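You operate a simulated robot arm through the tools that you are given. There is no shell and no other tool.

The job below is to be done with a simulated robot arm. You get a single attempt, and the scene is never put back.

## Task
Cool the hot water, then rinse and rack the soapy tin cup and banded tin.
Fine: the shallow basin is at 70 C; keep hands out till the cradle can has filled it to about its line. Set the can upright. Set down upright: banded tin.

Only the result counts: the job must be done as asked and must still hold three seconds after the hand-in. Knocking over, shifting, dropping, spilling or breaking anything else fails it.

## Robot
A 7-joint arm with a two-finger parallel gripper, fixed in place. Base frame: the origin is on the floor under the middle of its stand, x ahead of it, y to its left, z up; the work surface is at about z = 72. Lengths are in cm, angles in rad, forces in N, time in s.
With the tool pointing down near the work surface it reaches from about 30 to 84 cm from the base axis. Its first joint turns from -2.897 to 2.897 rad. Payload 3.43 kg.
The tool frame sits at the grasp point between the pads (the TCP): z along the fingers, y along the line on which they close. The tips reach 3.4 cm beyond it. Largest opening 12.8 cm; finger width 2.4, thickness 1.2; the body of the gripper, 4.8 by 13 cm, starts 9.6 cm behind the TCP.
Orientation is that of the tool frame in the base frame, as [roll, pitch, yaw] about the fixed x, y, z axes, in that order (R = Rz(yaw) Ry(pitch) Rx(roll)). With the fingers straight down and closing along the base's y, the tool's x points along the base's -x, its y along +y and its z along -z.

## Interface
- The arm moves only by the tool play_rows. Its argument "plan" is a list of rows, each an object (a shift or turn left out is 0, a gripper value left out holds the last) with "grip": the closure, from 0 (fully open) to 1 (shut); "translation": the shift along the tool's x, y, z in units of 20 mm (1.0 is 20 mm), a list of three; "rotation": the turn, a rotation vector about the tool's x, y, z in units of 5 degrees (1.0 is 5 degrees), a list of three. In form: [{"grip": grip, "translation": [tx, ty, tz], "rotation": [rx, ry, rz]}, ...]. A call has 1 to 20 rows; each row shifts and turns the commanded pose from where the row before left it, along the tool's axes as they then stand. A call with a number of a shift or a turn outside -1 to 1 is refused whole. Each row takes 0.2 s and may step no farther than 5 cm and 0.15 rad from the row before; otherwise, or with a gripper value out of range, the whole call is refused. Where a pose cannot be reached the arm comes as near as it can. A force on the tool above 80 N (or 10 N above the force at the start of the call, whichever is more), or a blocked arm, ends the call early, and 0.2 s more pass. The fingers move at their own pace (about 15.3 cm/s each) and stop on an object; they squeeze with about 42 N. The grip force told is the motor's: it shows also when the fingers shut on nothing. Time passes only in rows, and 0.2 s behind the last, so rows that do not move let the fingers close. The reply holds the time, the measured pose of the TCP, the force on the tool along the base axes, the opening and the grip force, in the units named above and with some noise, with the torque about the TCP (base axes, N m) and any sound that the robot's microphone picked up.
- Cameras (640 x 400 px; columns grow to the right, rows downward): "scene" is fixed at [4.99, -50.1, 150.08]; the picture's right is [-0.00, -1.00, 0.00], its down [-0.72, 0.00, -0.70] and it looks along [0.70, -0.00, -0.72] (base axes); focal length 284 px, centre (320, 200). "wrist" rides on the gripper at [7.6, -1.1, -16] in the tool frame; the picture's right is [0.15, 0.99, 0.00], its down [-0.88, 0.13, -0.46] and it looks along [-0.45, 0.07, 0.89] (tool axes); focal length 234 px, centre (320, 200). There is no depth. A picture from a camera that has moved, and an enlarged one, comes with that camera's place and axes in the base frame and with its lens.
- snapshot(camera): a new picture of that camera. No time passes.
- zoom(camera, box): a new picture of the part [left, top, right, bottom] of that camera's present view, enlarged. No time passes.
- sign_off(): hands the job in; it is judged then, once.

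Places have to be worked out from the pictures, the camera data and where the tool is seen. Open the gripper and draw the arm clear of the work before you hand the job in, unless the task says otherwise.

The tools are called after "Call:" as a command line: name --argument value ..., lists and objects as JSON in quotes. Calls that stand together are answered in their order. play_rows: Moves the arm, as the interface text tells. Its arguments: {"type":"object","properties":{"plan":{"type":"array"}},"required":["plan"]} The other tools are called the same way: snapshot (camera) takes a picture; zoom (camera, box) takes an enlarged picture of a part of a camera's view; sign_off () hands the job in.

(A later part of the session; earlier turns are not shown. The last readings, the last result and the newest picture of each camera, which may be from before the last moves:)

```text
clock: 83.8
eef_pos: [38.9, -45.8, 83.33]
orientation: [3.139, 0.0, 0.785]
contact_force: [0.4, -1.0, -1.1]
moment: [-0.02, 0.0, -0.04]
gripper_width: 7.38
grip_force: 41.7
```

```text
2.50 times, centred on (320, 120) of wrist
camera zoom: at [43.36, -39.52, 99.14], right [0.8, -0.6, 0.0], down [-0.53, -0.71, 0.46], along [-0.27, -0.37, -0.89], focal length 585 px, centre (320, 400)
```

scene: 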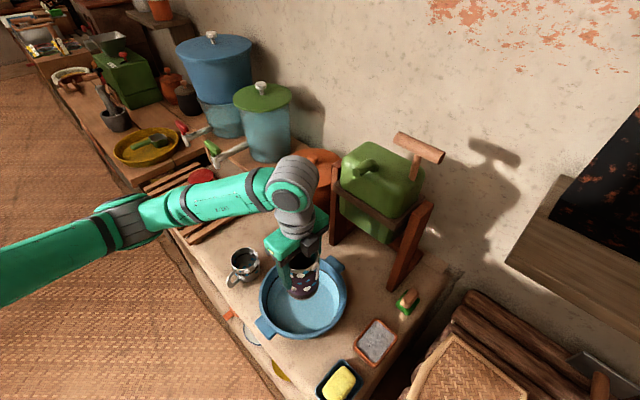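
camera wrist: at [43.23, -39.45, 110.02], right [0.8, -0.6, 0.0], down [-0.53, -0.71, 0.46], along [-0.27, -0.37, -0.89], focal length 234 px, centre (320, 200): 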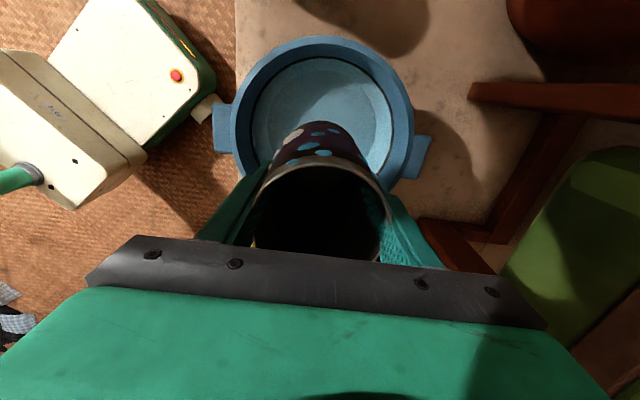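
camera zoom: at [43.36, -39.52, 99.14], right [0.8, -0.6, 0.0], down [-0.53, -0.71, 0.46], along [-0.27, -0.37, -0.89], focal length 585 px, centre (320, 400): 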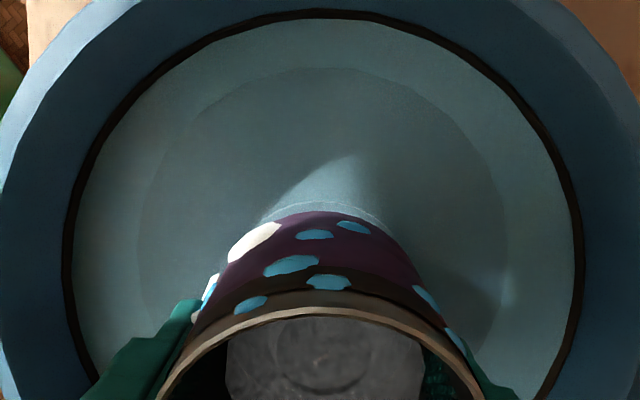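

No floor contact yet, and the tin's foot is under water up to about the band. I lower further in half-centimetre steps.

Call:
play_rows --plan '[{"translation": [0, 0, 0.25]}, {"translation": [0, 0, 0.25]}, {}]'

Call:
zoom --camera "scene" --box '[270, 245, 350, 315]'

```text
clock: 84.6
eef_pos: [39.02, -45.73, 82.17]
orientation: [3.139, 0.0, 0.787]
contact_force: [0.2, 0.7, -1.3]
moment: [-0.02, 0.08, 0.02]
gripper_width: 7.35
grip_force: 42.1
```

```text
5.71 times, centred on (310, 280) of scene
camera zoom: at [4.99, -50.1, 150.08], right [0.0, -1.0, 0.0], down [-0.72, 0.0, -0.7], along [0.7, 0.0, -0.72], focal length 1621 px, centre (377, -257)
```

zoom: 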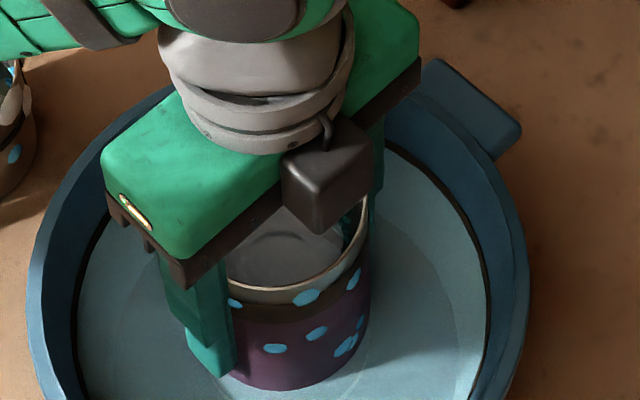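

The white suds have vanished from the visible side after dipping; the blue spots remain for now. I swirl the tin gently in the water and look again.

Call:
play_rows --plan '[{"translation": [0.5, 0, 0]}, {"translation": [0.5, 0, 0]}, {"translation": [-0.5, 0.5, 0]}, {"translation": [-0.5, 0.5, 0]}, {"translation": [-0.5, -0.5, 0]}, {"translation": [-0.5, -0.5, 0]}, {"translation": [0.5, -0.5, 0]}, {"translation": [0.5, -0.5, 0]}, {"translation": [0, 0.5, 0]}, {"translation": [0, 0.5, 0]}, {}]'

Call:
zoom --camera "scene" --box '[270, 245, 350, 315]'

Call:
zoom --camera "wrist" --box '[200, 40, 440, 200]'

```text
clock: 87.0
eef_pos: [39.05, -45.68, 82.03]
orientation: [3.14, 0.001, 0.788]
contact_force: [0.1, 1.1, 0.4]
moment: [0.01, 0.01, -0.02]
gripper_width: 7.36
grip_force: 42.0
```

```text
5.71 times, centred on (310, 280) of scene
camera zoom: at [4.99, -50.1, 150.08], right [0.0, -1.0, 0.0], down [-0.72, 0.0, -0.7], along [0.7, 0.0, -0.72], focal length 1621 px, centre (377, -257)
```

zoom: 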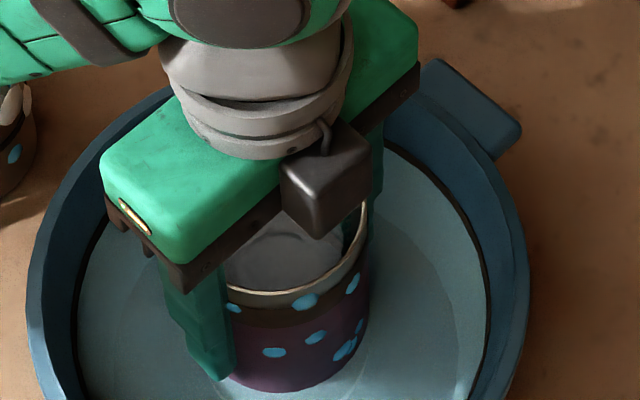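

```text
2.50 times, centred on (320, 120) of wrist
camera zoom: at [43.43, -39.38, 97.98], right [0.8, -0.59, 0.0], down [-0.53, -0.72, 0.46], along [-0.27, -0.37, -0.89], focal length 585 px, centre (320, 400)
```

zoom: 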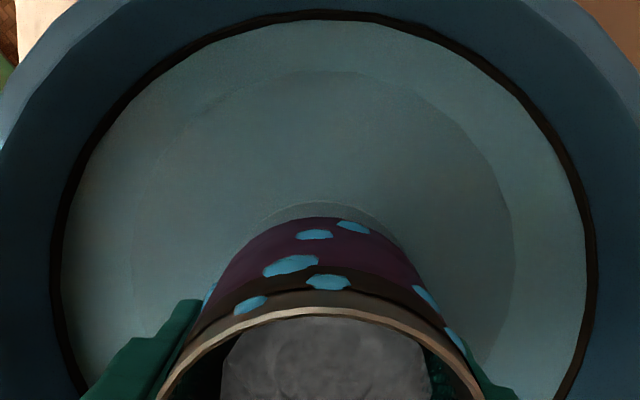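

White suds are gone all round, but blue spots stay. I lower a bit more and swirl longer to see if those change.

Call:
play_rows --plan '[{"translation": [0, 0, 0.2]}, {"translation": [1, 0, 0]}, {"translation": [-1, 0.5, 0]}, {"translation": [-1, -0.5, 0]}, {"translation": [1, -0.5, 0]}, {"translation": [1, 0.5, 0]}, {"translation": [-1, 0.5, 0]}, {"translation": [-1, -0.5, 0]}, {"translation": [1, -0.5, 0]}, {"translation": [1, 0.5, 0]}, {"translation": [-1, 0.5, 0]}, {"translation": [-1, -0.5, 0]}, {"translation": [1, -0.5, 0]}, {"translation": [0, 0.5, 0]}, {}]'

Call:
zoom --camera "scene" --box '[270, 245, 350, 315]'

Call:
zoom --camera "wrist" --box '[200, 40, 440, 200]'

```text
clock: 90.2
eef_pos: [38.91, -45.91, 81.73]
orientation: [3.141, -0.002, 0.783]
contact_force: [-0.5, -0.3, -0.8]
moment: [0.0, 0.0, -0.03]
gripper_width: 7.4
grip_force: 42.3
```

```text
5.71 times, centred on (310, 280) of scene
camera zoom: at [4.99, -50.1, 150.08], right [0.0, -1.0, 0.0], down [-0.72, 0.0, -0.7], along [0.7, 0.0, -0.72], focal length 1621 px, centre (377, -257)
```

zoom: 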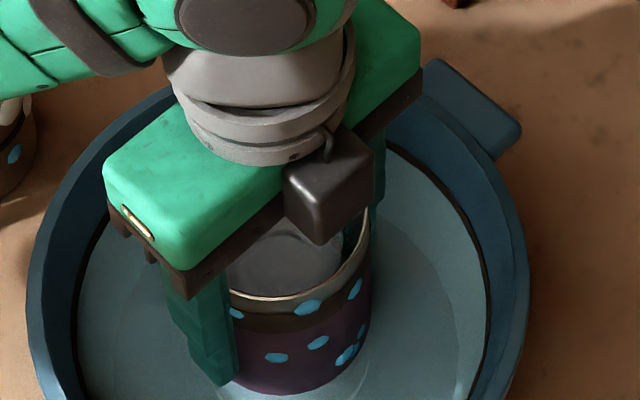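

```text
2.50 times, centred on (320, 120) of wrist
camera zoom: at [43.34, -39.49, 97.69], right [0.8, -0.6, 0.0], down [-0.53, -0.71, 0.46], along [-0.27, -0.37, -0.89], focal length 585 px, centre (320, 400)
```

zoom: 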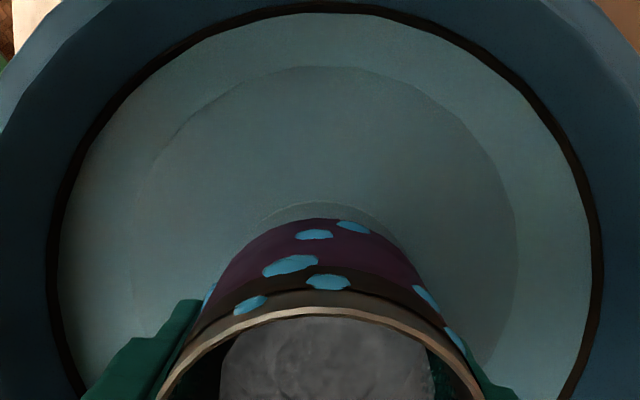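

The blue spots don't change at all with rinsing, so they look like painted specks, while the raised white suds are gone. I lift the tin above the basin and turn it to inspect its other sides.

Call:
play_rows --plan '[{"translation": [0, 0, -1]}, {"translation": [0, 0, -1]}, {"translation": [0, 0, -1]}, {"translation": [0, 0, -1]}, {"translation": [0, 0, -1]}, {"translation": [0, 0, -1]}, {}]'

Call:
zoom --camera "scene" --box '[250, 210, 370, 310]'

Call:
zoom --camera "wrist" --box '[200, 40, 440, 200]'

```text
clock: 91.8
eef_pos: [38.73, -45.92, 93.72]
orientation: [3.139, -0.001, 0.784]
contact_force: [0.5, 0.5, -0.6]
moment: [-0.04, 0.01, 0.07]
gripper_width: 7.37
grip_force: 42.3
```

```text
4.00 times, centred on (310, 260) of scene
camera zoom: at [4.99, -50.1, 150.08], right [0.0, -1.0, 0.0], down [-0.72, 0.0, -0.7], along [0.7, 0.0, -0.72], focal length 1135 px, centre (360, -40)
```

zoom: 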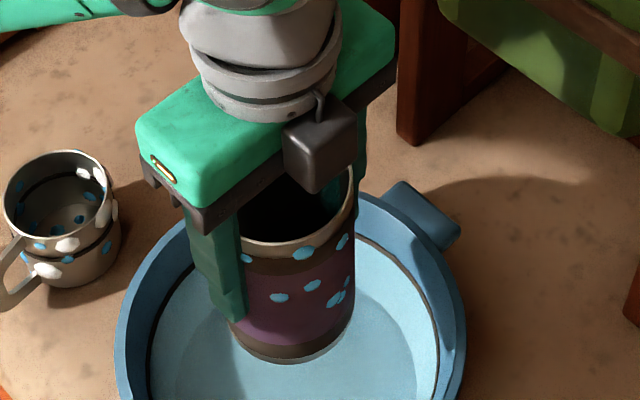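

```text
2.50 times, centred on (320, 120) of wrist
camera zoom: at [43.2, -39.47, 109.75], right [0.8, -0.6, 0.0], down [-0.53, -0.71, 0.46], along [-0.27, -0.37, -0.89], focal length 585 px, centre (320, 400)
```

zoom: 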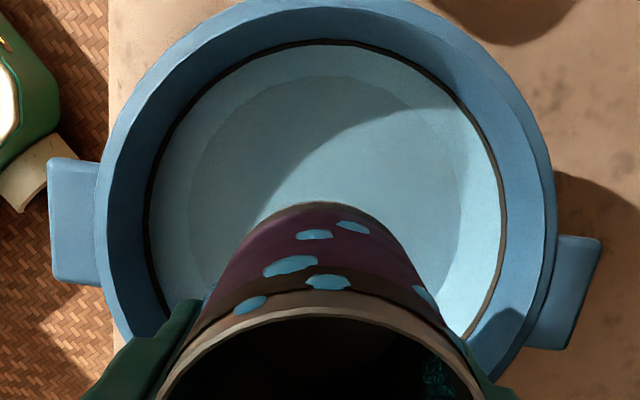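

The tin is free of white suds on the visible sides. I carry it at this height over to the near end of the rack, aiming at about (68.6,-6.7), in front of the green mat.

Call:
play_rows --plan '[{"translation": [0.976, -0.13, 0]}, {"translation": [0.976, -0.13, 0]}, {"translation": [0.976, -0.13, 0]}, {"translation": [0.976, -0.13, 0]}, {"translation": [0.976, -0.13, 0]}, {"translation": [0.976, -0.13, 0]}, {"translation": [0.976, -0.13, 0]}, {"translation": [0.976, -0.13, 0]}, {"translation": [0.976, -0.13, 0]}, {"translation": [0.976, -0.13, 0]}, {"translation": [0.976, -0.13, 0]}, {"translation": [0.976, -0.13, 0]}, {"translation": [0.976, -0.13, 0]}, {"translation": [0.976, -0.13, 0]}, {"translation": [0.976, -0.13, 0]}, {"translation": [0.976, -0.13, 0]}, {"translation": [0.976, -0.13, 0]}, {"translation": [0.976, -0.13, 0]}, {"translation": [0.976, -0.13, 0]}, {"translation": [0.976, -0.13, 0]}]'

Call:
snapshot --camera "scene"

Call:
snapshot --camera "wrist"

```text
clock: 96.0
eef_pos: [62.82, -14.5, 93.69]
orientation: [3.14, 0.0, 0.786]
contact_force: [-0.2, -0.6, -0.5]
moment: [0.01, 0.01, -0.03]
gripper_width: 7.37
grip_force: 42.5
```

```text
taken
```

scene: 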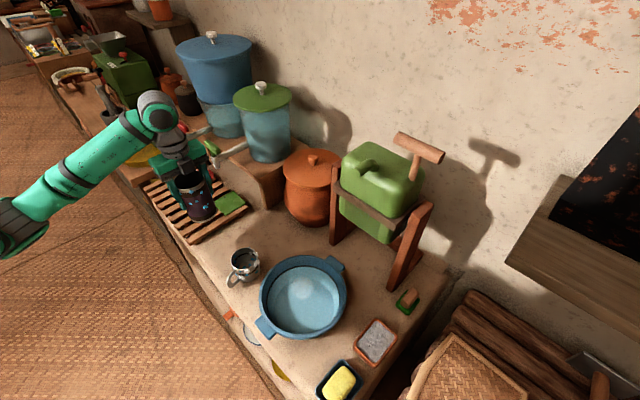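

```text
taken
camera wrist: at [67.26, -8.16, 109.72], right [0.8, -0.6, 0.0], down [-0.53, -0.71, 0.46], along [-0.27, -0.37, -0.89], focal length 234 px, centre (320, 200)
```

wrist: 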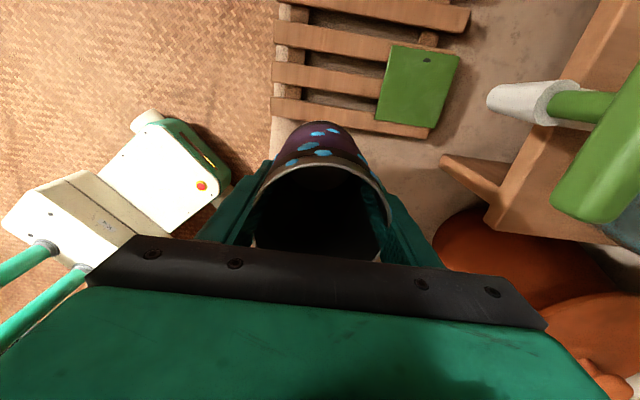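

The rack's slats are clear in this view (4 cm pitch, first at (59.9,-7.4)). I move the last 9 cm to (68.7,-7.6), between slats two and three, and begin to lower.

Call:
play_rows --plan '[{"translation": [0.9, -0.07, 0]}, {"translation": [0.9, -0.07, 0]}, {"translation": [0.9, -0.07, 0]}, {"translation": [0.9, -0.07, 0]}, {"translation": [0.9, -0.07, 0]}, {"translation": [0, 0, 1]}, {"translation": [0, 0, 1]}, {"translation": [0, 0, 1]}, {"translation": [0, 0, 0.7]}, {}]'

Call:
zoom --camera "scene" --box '[130, 130, 270, 250]'

Call:
snapshot --camera "wrist"

```text
clock: 98.2
eef_pos: [68.64, -7.66, 86.33]
orientation: [3.139, 0.0, 0.786]
contact_force: [-0.4, -0.2, -0.2]
moment: [0.01, 0.03, 0.0]
gripper_width: 7.39
grip_force: 41.7
```

```text
3.33 times, centred on (200, 190) of scene
camera zoom: at [4.99, -50.1, 150.08], right [0.0, -1.0, 0.0], down [-0.72, 0.0, -0.7], along [0.7, 0.0, -0.72], focal length 946 px, centre (720, 233)
```

zoom: 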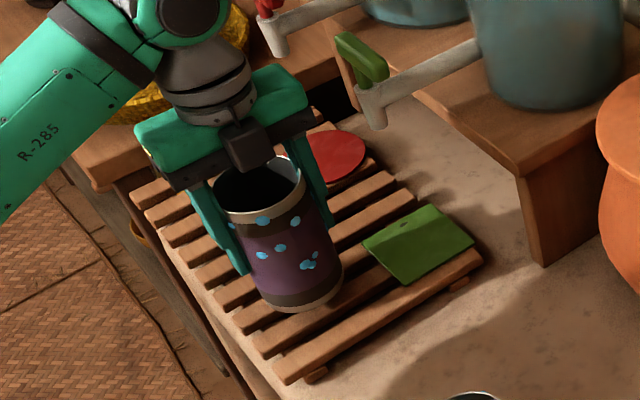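

```text
taken
camera wrist: at [73.12, -1.46, 102.33], right [0.8, -0.6, 0.0], down [-0.53, -0.71, 0.46], along [-0.27, -0.37, -0.89], focal length 234 px, centre (320, 200)
```

wrist: 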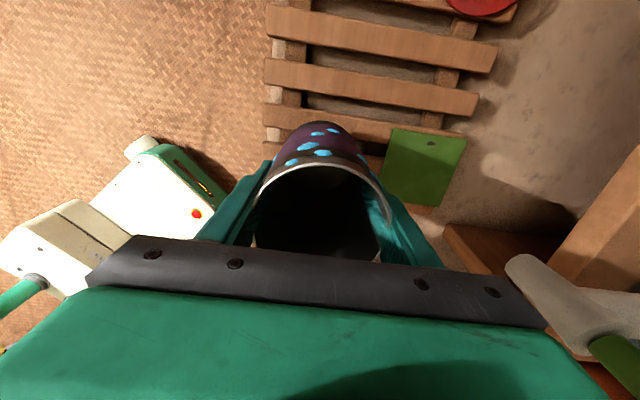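

The tin is over the slats with nothing touching; its bottom is near z 77.5. I lower in 3 mm steps and watch the force for contact.

Call:
play_rows --plan '[{"translation": [0, 0, 0.2]}, {"translation": [0, 0, 0.2]}, {"translation": [0, 0, 0.2]}, {}]'

Call:
play_rows --plan '[{"translation": [0, 0, 0.15]}, {"translation": [0, 0, 0.15]}, {}]'

```text
clock: 99.2
eef_pos: [68.65, -7.69, 85.13]
orientation: [3.14, 0.001, 0.785]
contact_force: [-0.7, 0.4, -1.0]
moment: [0.02, 0.0, 0.0]
gripper_width: 7.39
grip_force: 42.1
```

```text
clock: 100.0
eef_pos: [68.74, -7.46, 84.59]
orientation: [3.138, 0.001, 0.788]
contact_force: [-0.9, 0.9, -1.1]
moment: [0.01, -0.01, -0.02]
gripper_width: 7.38
grip_force: 41.6
```

Still free at TCP 84.6. I continue down in 2 mm steps.

Call:
play_rows --plan '[{"translation": [0, 0, 0.1]}, {"translation": [0, 0, 0.1]}, {"translation": [0, 0, 0.1]}, {}]'

Call:
play_rows --plan '[{"translation": [0, 0, 0.1]}, {"translation": [0, 0, 0.1]}, {}]'

Call:
zoom --camera "scene" --box '[130, 130, 270, 250]'

```text
clock: 101.0
eef_pos: [68.72, -7.61, 84.05]
orientation: [3.14, -0.001, 0.786]
contact_force: [-0.6, 0.4, -0.9]
moment: [0.03, -0.02, 0.02]
gripper_width: 7.35
grip_force: 41.9
```

```text
clock: 101.8
eef_pos: [68.53, -7.77, 83.53]
orientation: [3.139, 0.0, 0.784]
contact_force: [-1.4, -1.2, 6.3]
moment: [0.04, 0.3, 0.11]
gripper_width: 7.38
grip_force: 41.9
```

```text
3.33 times, centred on (200, 190) of scene
camera zoom: at [4.99, -50.1, 150.08], right [0.0, -1.0, 0.0], down [-0.72, 0.0, -0.7], along [0.7, 0.0, -0.72], focal length 946 px, centre (720, 233)
```

zoom: 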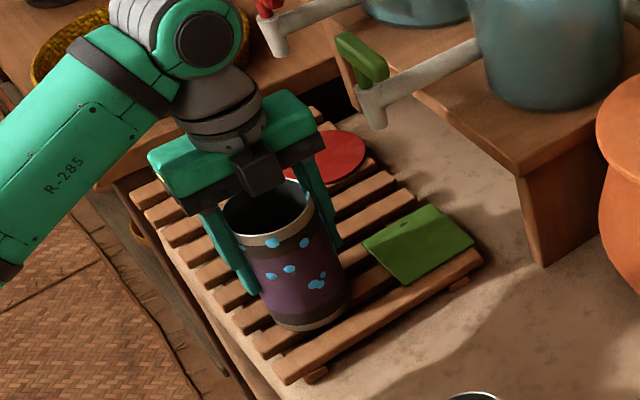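

Contact at 6 N: the tin stands on the slats. I open the fingers.

Call:
play_rows --plan '[{"grip": 0.38}, {"grip": 0.2}, {"grip": 0}, {}, {}]'

Call:
zoom --camera "scene" --box '[130, 130, 270, 250]'

```text
clock: 103.0
eef_pos: [68.61, -7.64, 83.54]
orientation: [3.139, 0.0, 0.786]
contact_force: [-0.2, -0.1, -1.0]
moment: [-0.03, 0.0, 0.01]
gripper_width: 12.82
grip_force: 0.1
```

```text
3.33 times, centred on (200, 190) of scene
camera zoom: at [4.99, -50.1, 150.08], right [0.0, -1.0, 0.0], down [-0.72, 0.0, -0.7], along [0.7, 0.0, -0.72], focal length 946 px, centre (720, 233)
```

zoom: 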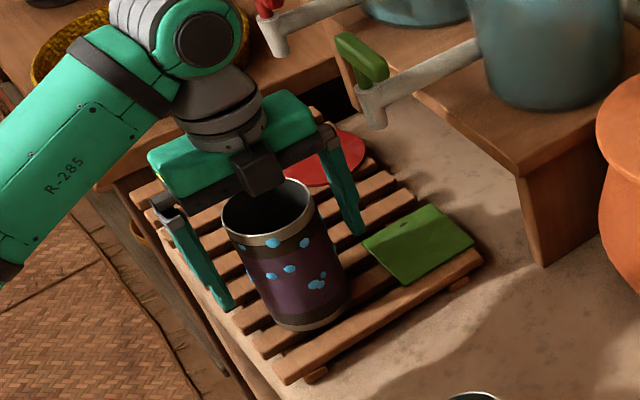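

The tin stands upright on the rack by itself. I raise the hand straight up, clear of it.

Call:
play_rows --plan '[{"translation": [0, 0, -0.8]}, {"translation": [0, 0, -1]}, {"translation": [0, 0, -1]}, {"translation": [0, 0, -1]}, {"translation": [0, 0, -1]}, {"translation": [0, 0, -1]}, {"translation": [0, 0, -1]}, {"translation": [0, 0, -1]}, {"translation": [0, 0, -1]}, {"translation": [0, 0, -1]}, {}]'

Call:
snapshot --camera "wrist"

Call:
snapshot --camera "scene"

```text
clock: 105.4
eef_pos: [68.52, -7.55, 103.09]
orientation: [3.141, -0.001, 0.786]
contact_force: [-0.1, 0.3, 0.2]
moment: [0.02, 0.04, 0.0]
gripper_width: 12.79
grip_force: 0.0
```

```text
taken
camera wrist: at [72.98, -1.31, 119.06], right [0.8, -0.6, 0.0], down [-0.53, -0.71, 0.46], along [-0.27, -0.37, -0.89], focal length 234 px, centre (320, 200)
```

wrist: 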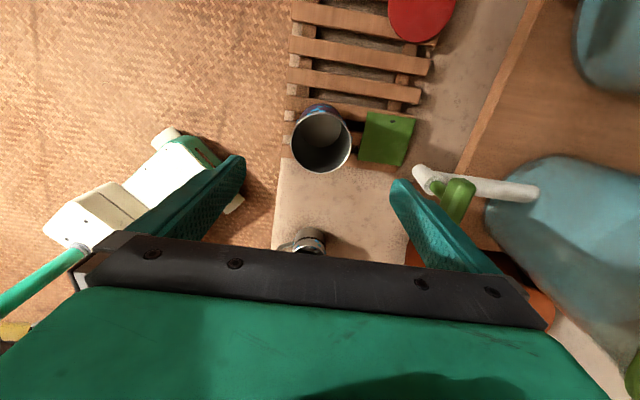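

```text
taken
```

scene: 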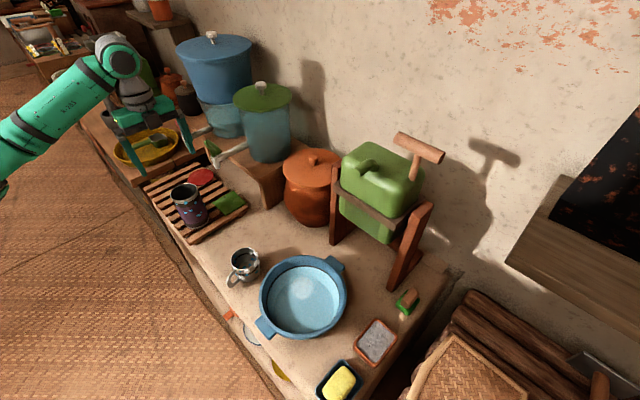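

The tin stands on the rack. I zoom in to check for any leftover suds.

Call:
zoom --camera "scene" --box '[150, 160, 260, 250]'

Call:
zoom --camera "wrist" --box '[270, 70, 420, 190]'

Call:
zoom --camera "scene" --box '[215, 230, 285, 300]'

```text
4.44 times, centred on (205, 205) of scene
camera zoom: at [4.99, -50.1, 150.08], right [0.0, -1.0, 0.0], down [-0.72, 0.0, -0.7], along [0.7, 0.0, -0.72], focal length 1261 px, centre (831, 178)
```

zoom: 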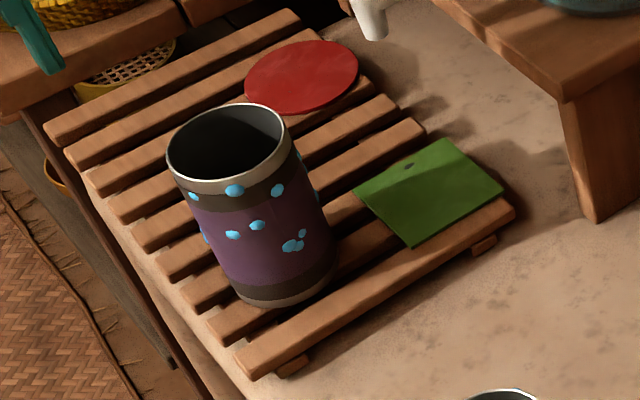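

```text
3.33 times, centred on (345, 130) of wrist
camera zoom: at [72.98, -1.31, 119.06], right [0.8, -0.6, 0.0], down [-0.53, -0.71, 0.46], along [-0.27, -0.37, -0.89], focal length 781 px, centre (237, 433)
```

zoom: 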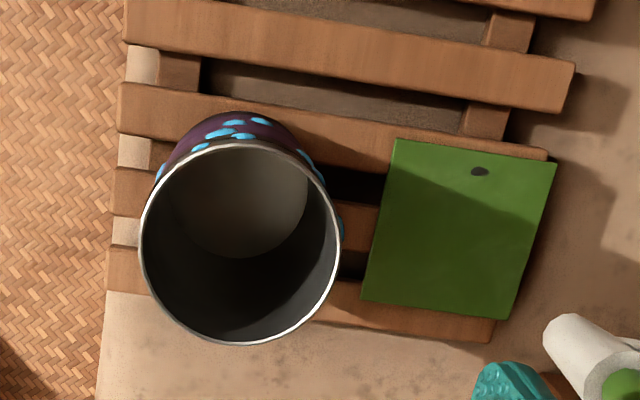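

```text
5.71 times, centred on (250, 265) of scene
camera zoom: at [4.99, -50.1, 150.08], right [0.0, -1.0, 0.0], down [-0.72, 0.0, -0.7], along [0.7, 0.0, -0.72], focal length 1621 px, centre (720, -171)
```

zoom: 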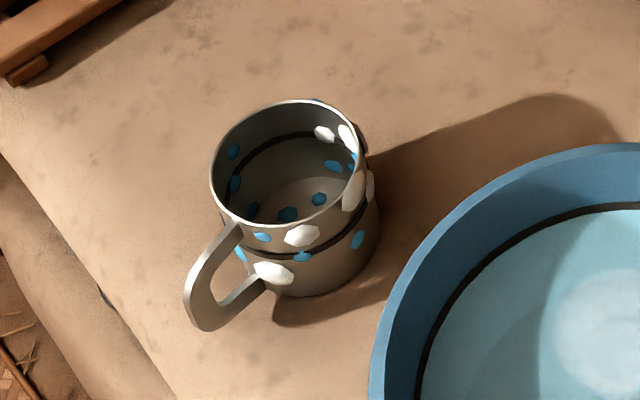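

The tin is clean and upright. Now the cup: I move over it at this height, then turn the hand by 90° so the fingers close along the table edge, clear of the cup's handle.

Call:
play_rows --plan '[{"grip": 0, "translation": [-0.99, 0.06, 0]}, {"translation": [-0.99, 0.06, 0]}, {"translation": [-0.99, 0.06, 0]}, {"translation": [-0.99, 0.06, 0]}, {"translation": [-0.99, 0.06, 0]}, {"translation": [-0.99, 0.06, 0]}, {"translation": [-0.99, 0.06, 0]}, {"translation": [-0.99, 0.06, 0]}, {"translation": [-0.99, 0.06, 0]}, {"translation": [-0.99, 0.06, 0]}, {"translation": [-0.99, 0.06, 0]}, {"translation": [-0.99, 0.06, 0]}, {"translation": [-0.99, 0.06, 0]}, {"translation": [-0.99, 0.06, 0]}, {}]'

Call:
play_rows --plan '[{"rotation": [0, 0, 1]}, {"rotation": [0, 0, 1]}, {"rotation": [0, 0, 1]}, {"rotation": [0, 0, 1]}, {"rotation": [0, 0, 1]}, {"rotation": [0, 0, 1]}, {"rotation": [0, 0, 1]}, {"rotation": [0, 0, 1]}, {"rotation": [0, 0, 1]}, {"rotation": [0, 0, 1]}, {"rotation": [0, 0, 1]}, {"rotation": [0, 0, 1]}, {"rotation": [0, 0, 1]}, {"rotation": [0, 0, 1]}, {"rotation": [0, 0, 1]}, {"rotation": [0, 0, 1]}, {"rotation": [0, 0, 1]}, {}]'

Call:
snapshot --camera "wrist"

Call:
snapshot --camera "scene"

```text
clock: 108.6
eef_pos: [50.12, -28.49, 103.21]
orientation: [3.14, 0.0, 0.785]
contact_force: [-0.8, -0.3, -0.3]
moment: [0.01, 0.02, -0.03]
gripper_width: 12.8
grip_force: 0.0
```

```text
clock: 112.4
eef_pos: [50.31, -28.41, 103.16]
orientation: [3.141, -0.002, -0.7]
contact_force: [0.3, -0.2, 0.5]
moment: [-0.02, 0.01, 0.01]
gripper_width: 12.82
grip_force: 0.0
```

```text
taken
camera wrist: at [56.68, -32.28, 119.12], right [-0.52, -0.85, 0.0], down [-0.76, 0.47, 0.45], along [-0.39, 0.24, -0.89], focal length 234 px, centre (320, 200)
```

wrist: 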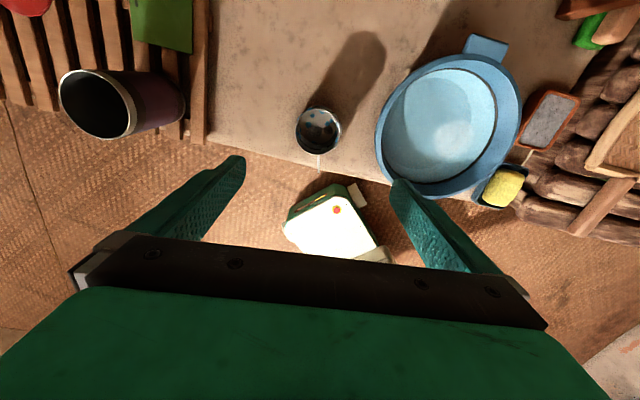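

```text
taken
```

scene: 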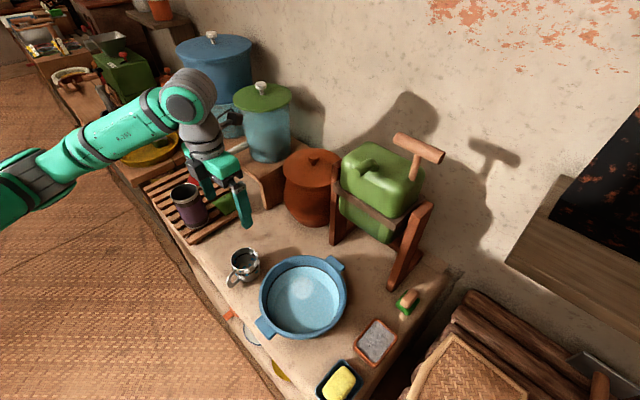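

The cup is centred under the hand, its handle pointing to the tool's −x side, away from the fingers. I narrow the opening to 10.5 cm and descend to z≈86 for a check.

Call:
play_rows --plan '[{"grip": 0.18, "translation": [0, 0, 1]}, {"translation": [0, 0, 1]}, {"translation": [0, 0, 1]}, {"translation": [0, 0, 1]}, {"translation": [0, 0, 1]}, {"translation": [0, 0, 1]}, {"translation": [0, 0, 1]}, {"translation": [0, 0, 1]}, {"translation": [0, 0, 0.5]}, {}]'

Call:
snapshot --camera "wrist"

Call:
zoom --camera "scene" --box '[190, 190, 330, 310]'

```text
clock: 114.6
eef_pos: [50.33, -28.4, 86.24]
orientation: [3.141, -0.001, -0.698]
contact_force: [0.0, -0.5, 0.5]
moment: [0.04, -0.05, 0.0]
gripper_width: 10.48
grip_force: 0.0
```

```text
taken
camera wrist: at [56.73, -32.28, 102.1], right [-0.52, -0.85, 0.0], down [-0.76, 0.47, 0.45], along [-0.39, 0.24, -0.89], focal length 234 px, centre (320, 200)
```

wrist: 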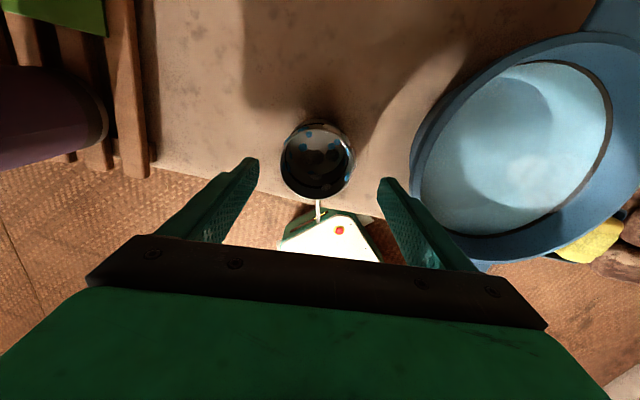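

```text
3.33 times, centred on (260, 250) of scene
camera zoom: at [4.99, -50.1, 150.08], right [0.0, -1.0, 0.0], down [-0.72, 0.0, -0.7], along [0.7, 0.0, -0.72], focal length 946 px, centre (520, 33)
```

zoom: 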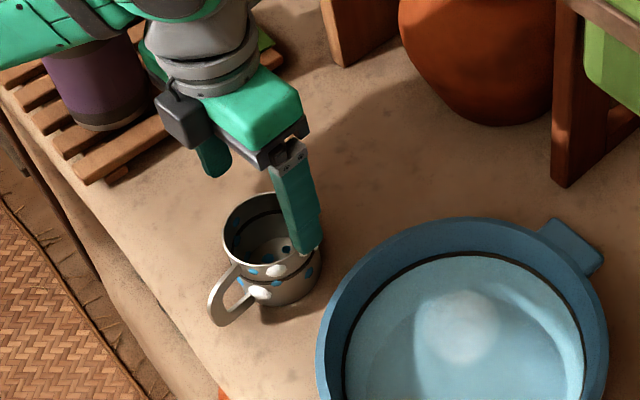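

Well centred. I descend to z≈77 around the cup and close.

Call:
play_rows --plan '[{"translation": [0.08, -0.08, 1]}, {"translation": [0, 0, 1]}, {"translation": [0, 0, 1]}, {"translation": [0, 0, 1]}, {"translation": [0, 0, 0.55]}, {}]'

Call:
play_rows --plan '[{"grip": 1}, {}, {}, {}]'

Call:
zoom --camera "scene" --box '[190, 190, 330, 310]'

Call:
snapshot --camera "wrist"

```text
clock: 116.0
eef_pos: [50.7, -28.56, 77.11]
orientation: [3.14, -0.001, -0.698]
contact_force: [-0.5, 0.5, 0.2]
moment: [0.01, -0.01, 0.0]
gripper_width: 10.51
grip_force: 0.1
```

```text
clock: 117.0
eef_pos: [50.5, -28.55, 76.96]
orientation: [-3.14, -0.001, -0.699]
contact_force: [1.1, 0.5, 0.6]
moment: [0.05, 0.03, -0.02]
gripper_width: 7.29
grip_force: 41.9
```

```text
3.33 times, centred on (260, 250) of scene
camera zoom: at [4.99, -50.1, 150.08], right [0.0, -1.0, 0.0], down [-0.72, 0.0, -0.7], along [0.7, 0.0, -0.72], focal length 946 px, centre (520, 33)
```

zoom: 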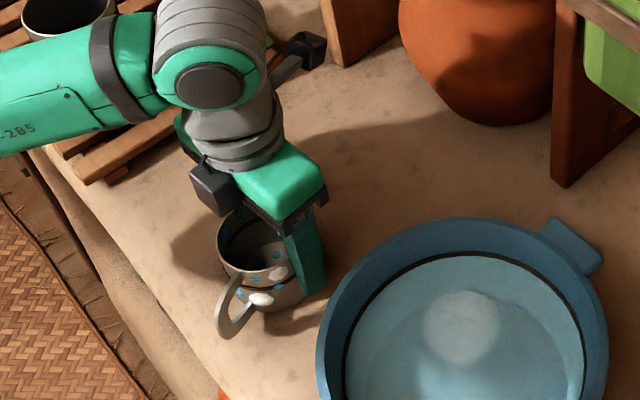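

```text
taken
camera wrist: at [57.04, -32.34, 93.04], right [-0.52, -0.85, 0.0], down [-0.76, 0.47, 0.45], along [-0.39, 0.24, -0.89], focal length 234 px, centre (320, 200)
```

wrist: 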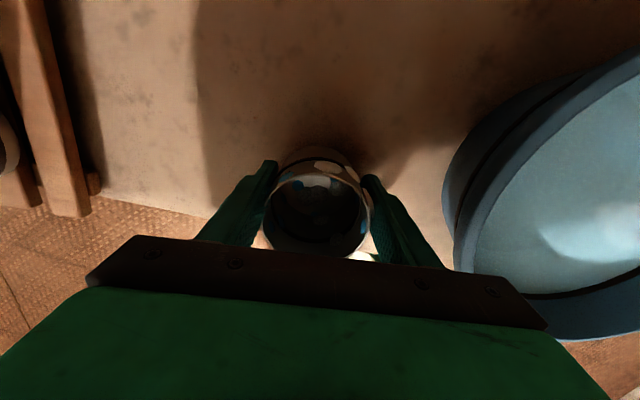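

The cup is held (7.3 cm). I lift it 12 cm and carry it over the basin.

Call:
play_rows --plan '[{"translation": [0, 0, -0.5]}, {"translation": [0, 0, -1]}, {"translation": [0, 0, -1]}, {"translation": [0, 0, -1]}, {"translation": [0, 0, -1]}, {"translation": [0, 0, -1]}, {"translation": [0, 0, -0.5]}, {"translation": [0.1, 0.93, 0]}, {"translation": [0.1, 0.93, 0]}, {"translation": [0.1, 0.93, 0]}, {"translation": [0.1, 0.93, 0]}, {"translation": [0.1, 0.93, 0]}, {"translation": [0.1, 0.93, 0]}, {"translation": [0.1, 0.93, 0]}, {"translation": [0.1, 0.93, 0]}, {"translation": [0.1, 0.93, 0]}, {"translation": [0.1, 0.93, 0]}, {"translation": [0.1, 0.93, 0]}, {}]'

Call:
snapshot --camera "scene"

Call:
snapshot --camera "wrist"

```text
clock: 121.0
eef_pos: [39.25, -45.52, 89.03]
orientation: [3.141, -0.001, -0.695]
contact_force: [0.5, 0.1, -1.0]
moment: [-0.04, 0.06, 0.05]
gripper_width: 7.24
grip_force: 41.8
```

```text
taken
```

scene: 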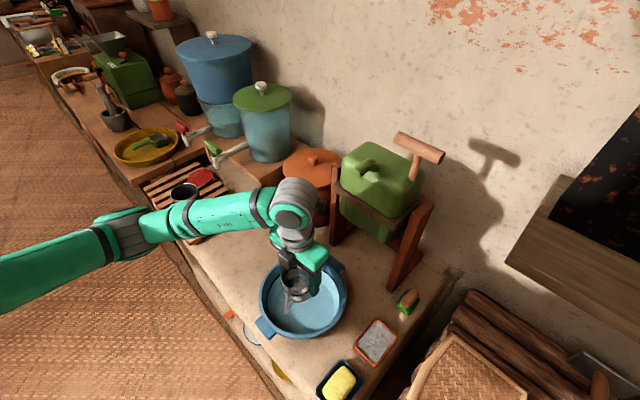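

```text
taken
camera wrist: at [45.62, -49.42, 105.08], right [-0.52, -0.85, 0.0], down [-0.76, 0.47, 0.45], along [-0.39, 0.24, -0.89], focal length 234 px, centre (320, 200)
```

wrist: 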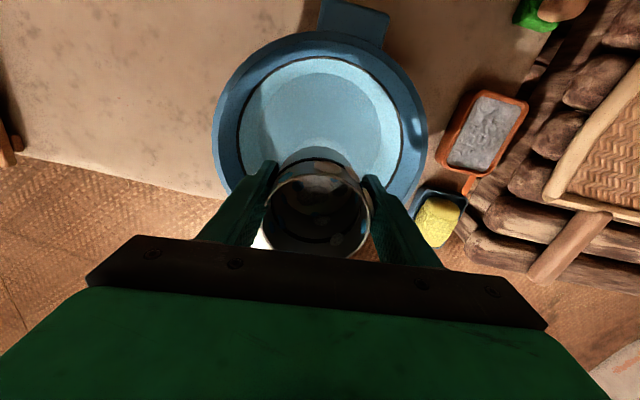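

The cup hangs over the basin. I lower it into the water (bottom to about 73.6) and hold.

Call:
play_rows --plan '[{"translation": [0, 0, 1]}, {"translation": [0, 0, 1]}, {"translation": [0, 0, 1]}, {"translation": [0, 0, 1]}, {"translation": [0, 0, 0.6]}, {"translation": [0, 0, 0.5]}, {}, {}, {}]'

Call:
zoom --camera "scene" --box '[260, 245, 350, 315]'

Call:
zoom --camera "wrist" --box '[230, 130, 410, 260]'

```text
clock: 123.0
eef_pos: [39.14, -45.56, 79.02]
orientation: [-3.141, -0.003, -0.698]
contact_force: [1.0, 0.2, -1.1]
moment: [-0.07, 0.04, -0.02]
gripper_width: 7.27
grip_force: 42.1
```

```text
5.71 times, centred on (305, 280) of scene
camera zoom: at [4.99, -50.1, 150.08], right [0.0, -1.0, 0.0], down [-0.72, 0.0, -0.7], along [0.7, 0.0, -0.72], focal length 1621 px, centre (406, -257)
```

zoom: 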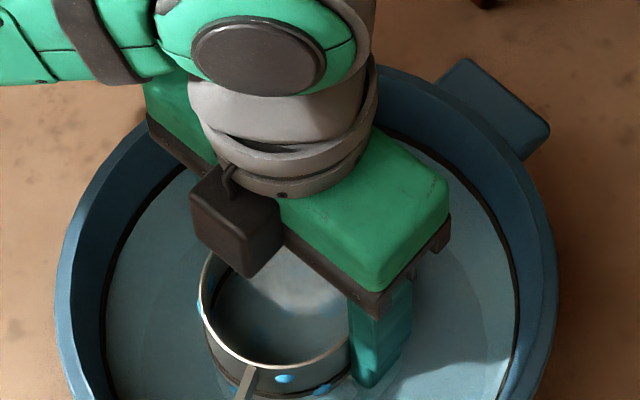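

```text
3.08 times, centred on (320, 195) of wrist
camera zoom: at [45.53, -49.34, 94.89], right [-0.52, -0.85, 0.0], down [-0.76, 0.47, 0.45], along [-0.39, 0.24, -0.89], focal length 720 px, centre (320, 215)
```

zoom: 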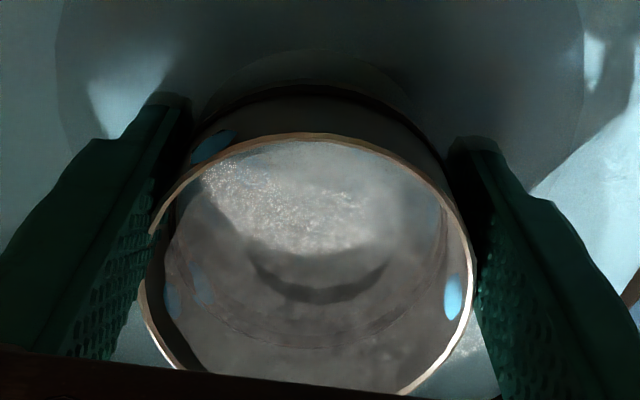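

The cup's white suds have vanished too, inside and out. I swirl it gently for a few seconds and look again.

Call:
play_rows --plan '[{"translation": [0, 0, 0.15]}, {"translation": [0.8, 0, 0]}, {"translation": [-0.8, 0.8, 0]}, {"translation": [-0.8, -0.8, 0]}, {"translation": [0.8, -0.8, 0]}, {"translation": [0.8, 0.8, 0]}, {"translation": [-0.8, 0.8, 0]}, {"translation": [-0.8, -0.8, 0]}, {"translation": [0.8, -0.8, 0]}, {"translation": [0.8, 0.8, 0]}, {"translation": [-0.8, 0.8, 0]}, {"translation": [-0.8, -0.8, 0]}, {"translation": [0.8, -0.8, 0]}, {"translation": [0, 0.8, 0]}, {}]'

Call:
zoom --camera "scene" --box '[260, 245, 350, 315]'

Call:
zoom --camera "wrist" --box '[230, 130, 410, 260]'

```text
clock: 126.2
eef_pos: [38.97, -45.43, 78.51]
orientation: [3.141, -0.002, -0.699]
contact_force: [0.8, 0.8, -0.3]
moment: [0.0, -0.03, -0.01]
gripper_width: 7.21
grip_force: 42.3
```

```text
5.71 times, centred on (305, 280) of scene
camera zoom: at [4.99, -50.1, 150.08], right [0.0, -1.0, 0.0], down [-0.72, 0.0, -0.7], along [0.7, 0.0, -0.72], focal length 1621 px, centre (406, -257)
```

zoom: 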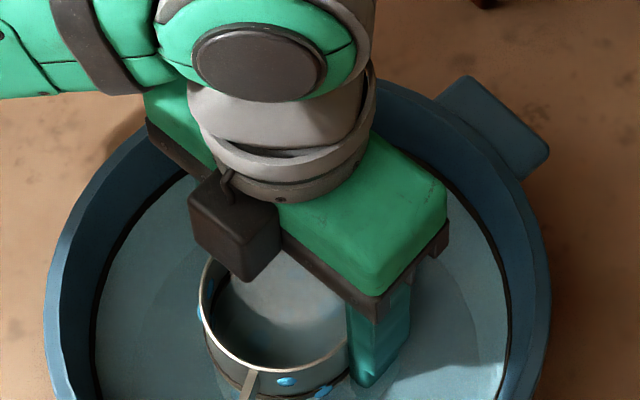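

```text
3.08 times, centred on (320, 195) of wrist
camera zoom: at [45.49, -49.29, 94.58], right [-0.52, -0.85, 0.0], down [-0.76, 0.47, 0.45], along [-0.39, 0.24, -0.89], focal length 720 px, centre (320, 215)
```

zoom: 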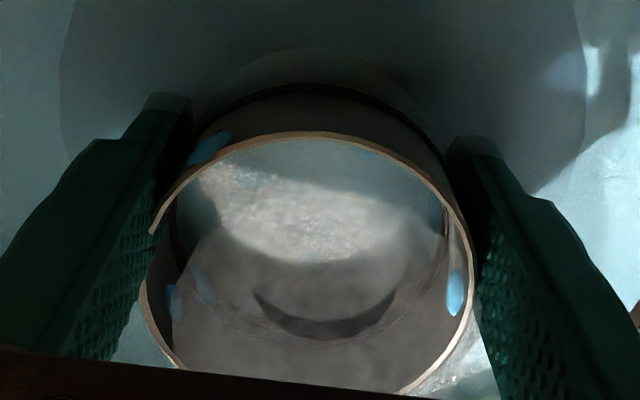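

The basin's outline looks slightly displaced compared with before, possibly nudged by the cup's handle while swirling. I check it against my earlier close-up of the basin.

Call:
zoom --camera "scene" --box '[245, 245, 365, 345]'

Call:
snapshot --camera "scene"

```text
4.00 times, centred on (305, 295) of scene
camera zoom: at [4.99, -50.1, 150.08], right [0.0, -1.0, 0.0], down [-0.72, 0.0, -0.7], along [0.7, 0.0, -0.72], focal length 1135 px, centre (380, -180)
```

zoom: 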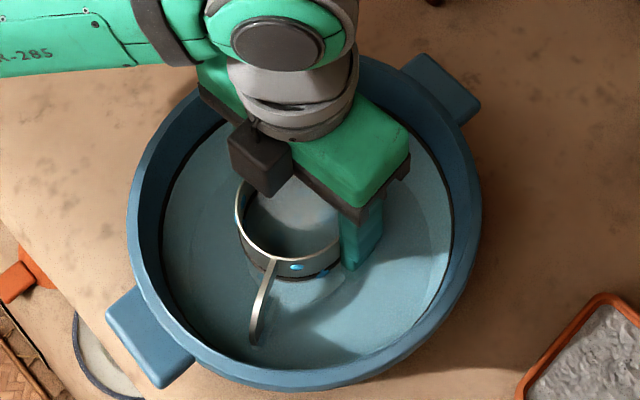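

```text
taken
```

scene: 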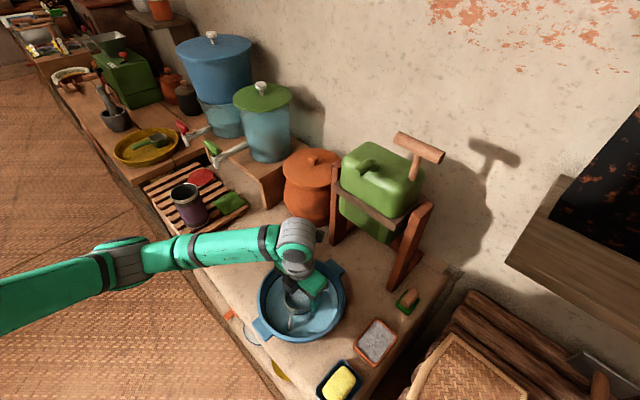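

The basin has been nudged about 1 cm toward the robot by the cup's handle. I lift the cup straight out now, then inspect it and deal with the basin afterwards.

Call:
play_rows --plan '[{"translation": [0, 0, -0.6]}, {"translation": [0, 0, -1]}, {"translation": [0, 0, -1]}, {"translation": [0, 0, -1]}, {"translation": [0, 0, -1]}, {"translation": [0, 0, -1]}, {"translation": [0, 0, -1]}, {}]'

Call:
zoom --camera "scene" --box '[245, 220, 365, 345]'

Call:
zoom --camera "wrist" --box '[200, 20, 440, 260]'

```text
clock: 128.0
eef_pos: [39.07, -45.39, 91.76]
orientation: [-3.141, -0.004, -0.698]
contact_force: [0.3, 0.2, -0.3]
moment: [0.0, 0.05, 0.0]
gripper_width: 7.17
grip_force: 42.4
```

```text
3.20 times, centred on (305, 282) of scene
camera zoom: at [4.99, -50.1, 150.08], right [0.0, -1.0, 0.0], down [-0.72, 0.0, -0.7], along [0.7, 0.0, -0.72], focal length 908 px, centre (368, -64)
```

zoom: 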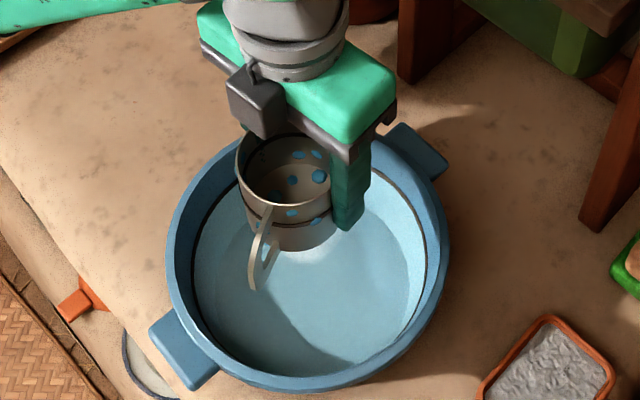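

```text
1.67 times, centred on (320, 140) of wrist
camera zoom: at [45.47, -49.33, 107.71], right [-0.52, -0.85, 0.0], down [-0.76, 0.47, 0.45], along [-0.39, 0.24, -0.89], focal length 390 px, centre (320, 300)
```

zoom: 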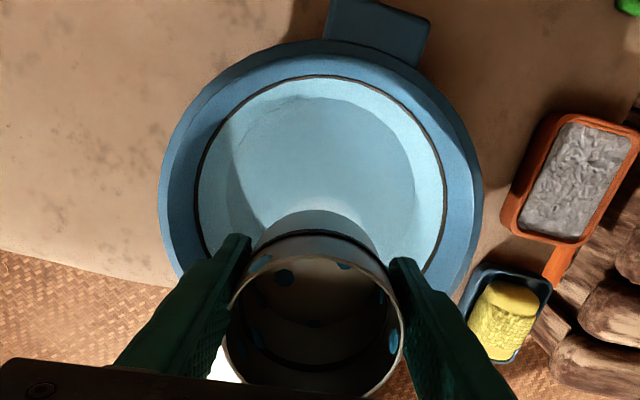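

All white suds are gone inside and out; only the fixed blue specks remain, as on the tin. To be thorough I give the cup one more still dip, kept away from the walls, for several seconds to see whether the blue specks ever change.

Call:
play_rows --plan '[{"translation": [0.3, 0.27, 0]}, {"translation": [0, 0, 1]}, {"translation": [0, 0, 1]}, {"translation": [0, 0, 1]}, {"translation": [0, 0, 1]}, {"translation": [0, 0, 1]}, {"translation": [0, 0, 1]}, {"translation": [0, 0, 0.5]}, {}, {}, {}, {}, {}, {}, {}, {}, {}, {}, {}, {}]'

Call:
play_rows --plan '[{}, {}, {}, {}, {}, {}, {}, {}, {}, {}, {"translation": [0, 0, -0.6]}, {"translation": [0, 0, -1]}, {"translation": [0, 0, -1]}, {"translation": [0, 0, -1]}, {"translation": [0, 0, -1]}, {"translation": [0, 0, -1]}, {"translation": [0, 0, -1]}, {}]'

Call:
zoom --camera "scene" --box '[245, 220, 365, 345]'

Call:
zoom --camera "scene" --box '[280, 240, 340, 280]'

```text
clock: 132.2
eef_pos: [39.18, -46.26, 78.81]
orientation: [-3.142, -0.001, -0.699]
contact_force: [0.8, 0.1, -0.3]
moment: [0.01, 0.01, -0.02]
gripper_width: 7.15
grip_force: 42.1
```

```text
clock: 136.0
eef_pos: [39.09, -46.32, 91.99]
orientation: [3.141, -0.001, -0.698]
contact_force: [0.2, 0.4, -0.5]
moment: [0.0, -0.02, 0.0]
gripper_width: 7.1
grip_force: 41.9
```

```text
3.20 times, centred on (305, 282) of scene
camera zoom: at [4.99, -50.1, 150.08], right [0.0, -1.0, 0.0], down [-0.72, 0.0, -0.7], along [0.7, 0.0, -0.72], focal length 908 px, centre (368, -64)
```

zoom: 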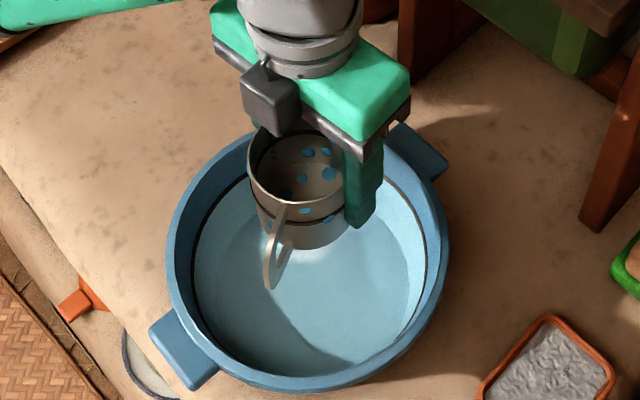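

```text
10.00 times, centred on (310, 260) of scene
camera zoom: at [4.99, -50.1, 150.08], right [0.0, -1.0, 0.0], down [-0.72, 0.0, -0.7], along [0.7, 0.0, -0.72], focal length 2837 px, centre (420, -400)
```

zoom: 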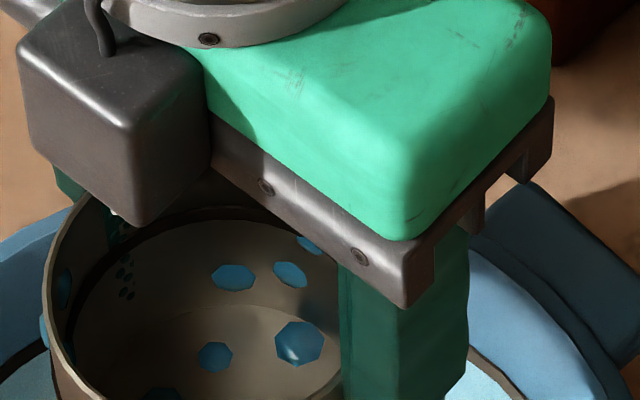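

Even after 12 s in water the blue specks are unchanged, so they belong to the cup. I raise the cup well above the tin's height and carry it toward the free middle of the rack.

Call:
play_rows --plan '[{"translation": [0, 0, -1]}, {"translation": [0, 0, -1]}, {"translation": [0, 0, -1]}, {"translation": [0, 0, -1]}, {"translation": [0, 0, -1]}, {"translation": [0, 0, -1]}, {"translation": [-0.02, -0.97, 0]}, {"translation": [-0.02, -0.97, 0]}, {"translation": [-0.02, -0.97, 0]}, {"translation": [-0.02, -0.97, 0]}, {"translation": [-0.02, -0.97, 0]}, {"translation": [-0.02, -0.97, 0]}, {"translation": [-0.02, -0.97, 0]}, {"translation": [-0.02, -0.97, 0]}, {"translation": [-0.02, -0.97, 0]}, {"translation": [-0.02, -0.97, 0]}, {"translation": [-0.02, -0.97, 0]}, {"translation": [-0.02, -0.97, 0]}, {}]'

Call:
snapshot --camera "scene"

Call:
snapshot --camera "wrist"

```text
clock: 140.0
eef_pos: [53.63, -28.31, 103.8]
orientation: [-3.141, -0.002, -0.698]
contact_force: [-0.3, -0.8, -0.7]
moment: [0.04, -0.04, -0.01]
gripper_width: 7.13
grip_force: 42.1
```

```text
taken
```

scene: 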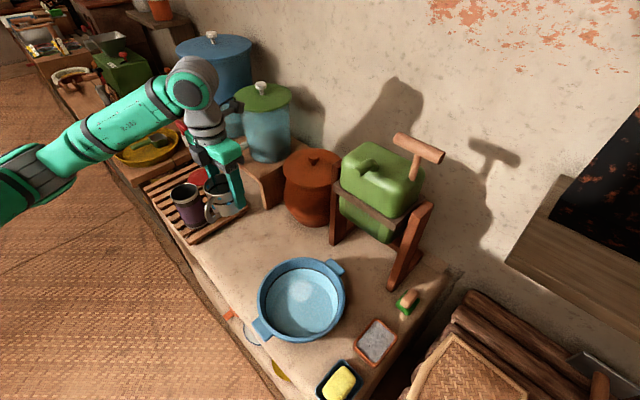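

```text
taken
camera wrist: at [60.15, -32.11, 119.87], right [-0.52, -0.85, 0.0], down [-0.76, 0.47, 0.45], along [-0.39, 0.24, -0.89], focal length 234 px, centre (320, 200)
```

wrist: 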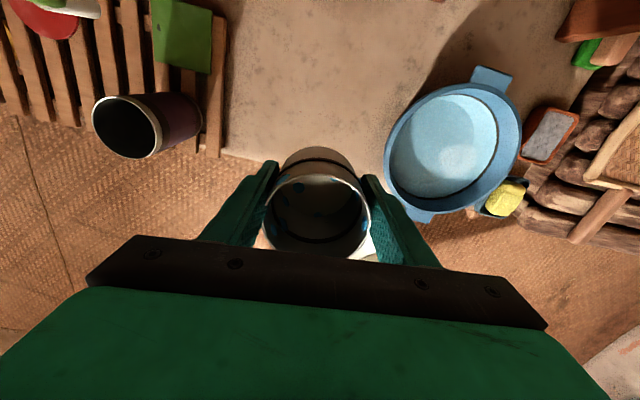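

The cup rides steadily. I carry it the remaining way to above (77,1), staying high over the tin.

Call:
play_rows --plan '[{"translation": [-0.02, -0.985, 0]}, {"translation": [-0.02, -0.985, 0]}, {"translation": [-0.02, -0.985, 0]}, {"translation": [-0.02, -0.985, 0]}, {"translation": [-0.02, -0.985, 0]}, {"translation": [-0.02, -0.985, 0]}, {"translation": [-0.02, -0.985, 0]}, {"translation": [-0.02, -0.985, 0]}, {"translation": [-0.02, -0.985, 0]}, {"translation": [-0.02, -0.985, 0]}, {"translation": [-0.02, -0.985, 0]}, {"translation": [-0.02, -0.985, 0]}, {"translation": [-0.02, -0.985, 0]}, {"translation": [-0.02, -0.985, 0]}, {"translation": [-0.02, -0.985, 0]}, {"translation": [-0.02, -0.985, 0]}, {"translation": [-0.02, -0.985, 0]}, {"translation": [-0.02, -0.985, 0]}, {}]'

Call:
snapshot --camera "scene"

Call:
snapshot --camera "wrist"

```text
clock: 144.0
eef_pos: [72.94, -4.2, 103.82]
orientation: [-3.141, -0.001, -0.695]
contact_force: [1.2, -0.4, -0.8]
moment: [-0.06, 0.04, -0.01]
gripper_width: 7.1
grip_force: 42.2
out of reach, approached as far as the arm can: row 16, 17, 18
```

```text
taken
```

scene: 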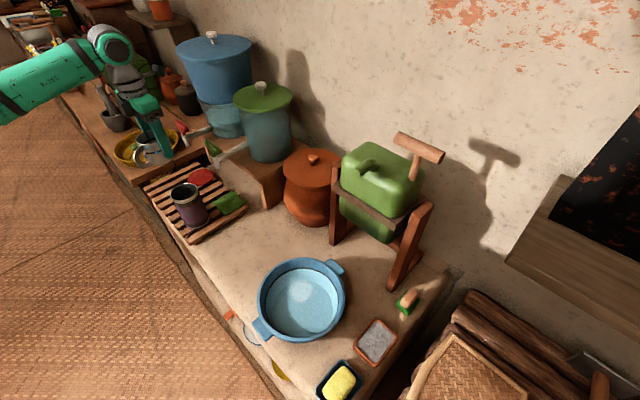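

```text
taken
camera wrist: at [79.41, -8.09, 119.92], right [-0.52, -0.85, 0.0], down [-0.76, 0.46, 0.45], along [-0.39, 0.24, -0.89], focal length 234 px, centre (320, 200)
```

wrist: 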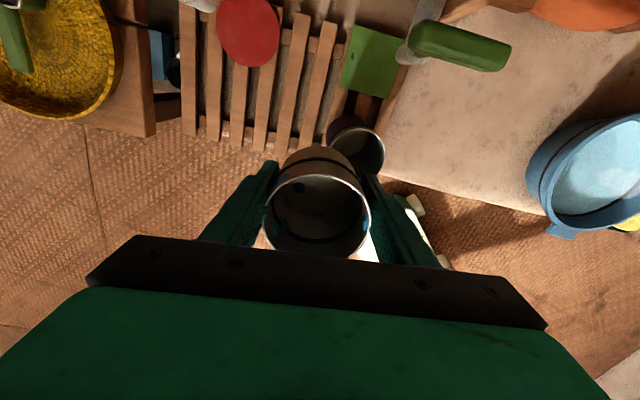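

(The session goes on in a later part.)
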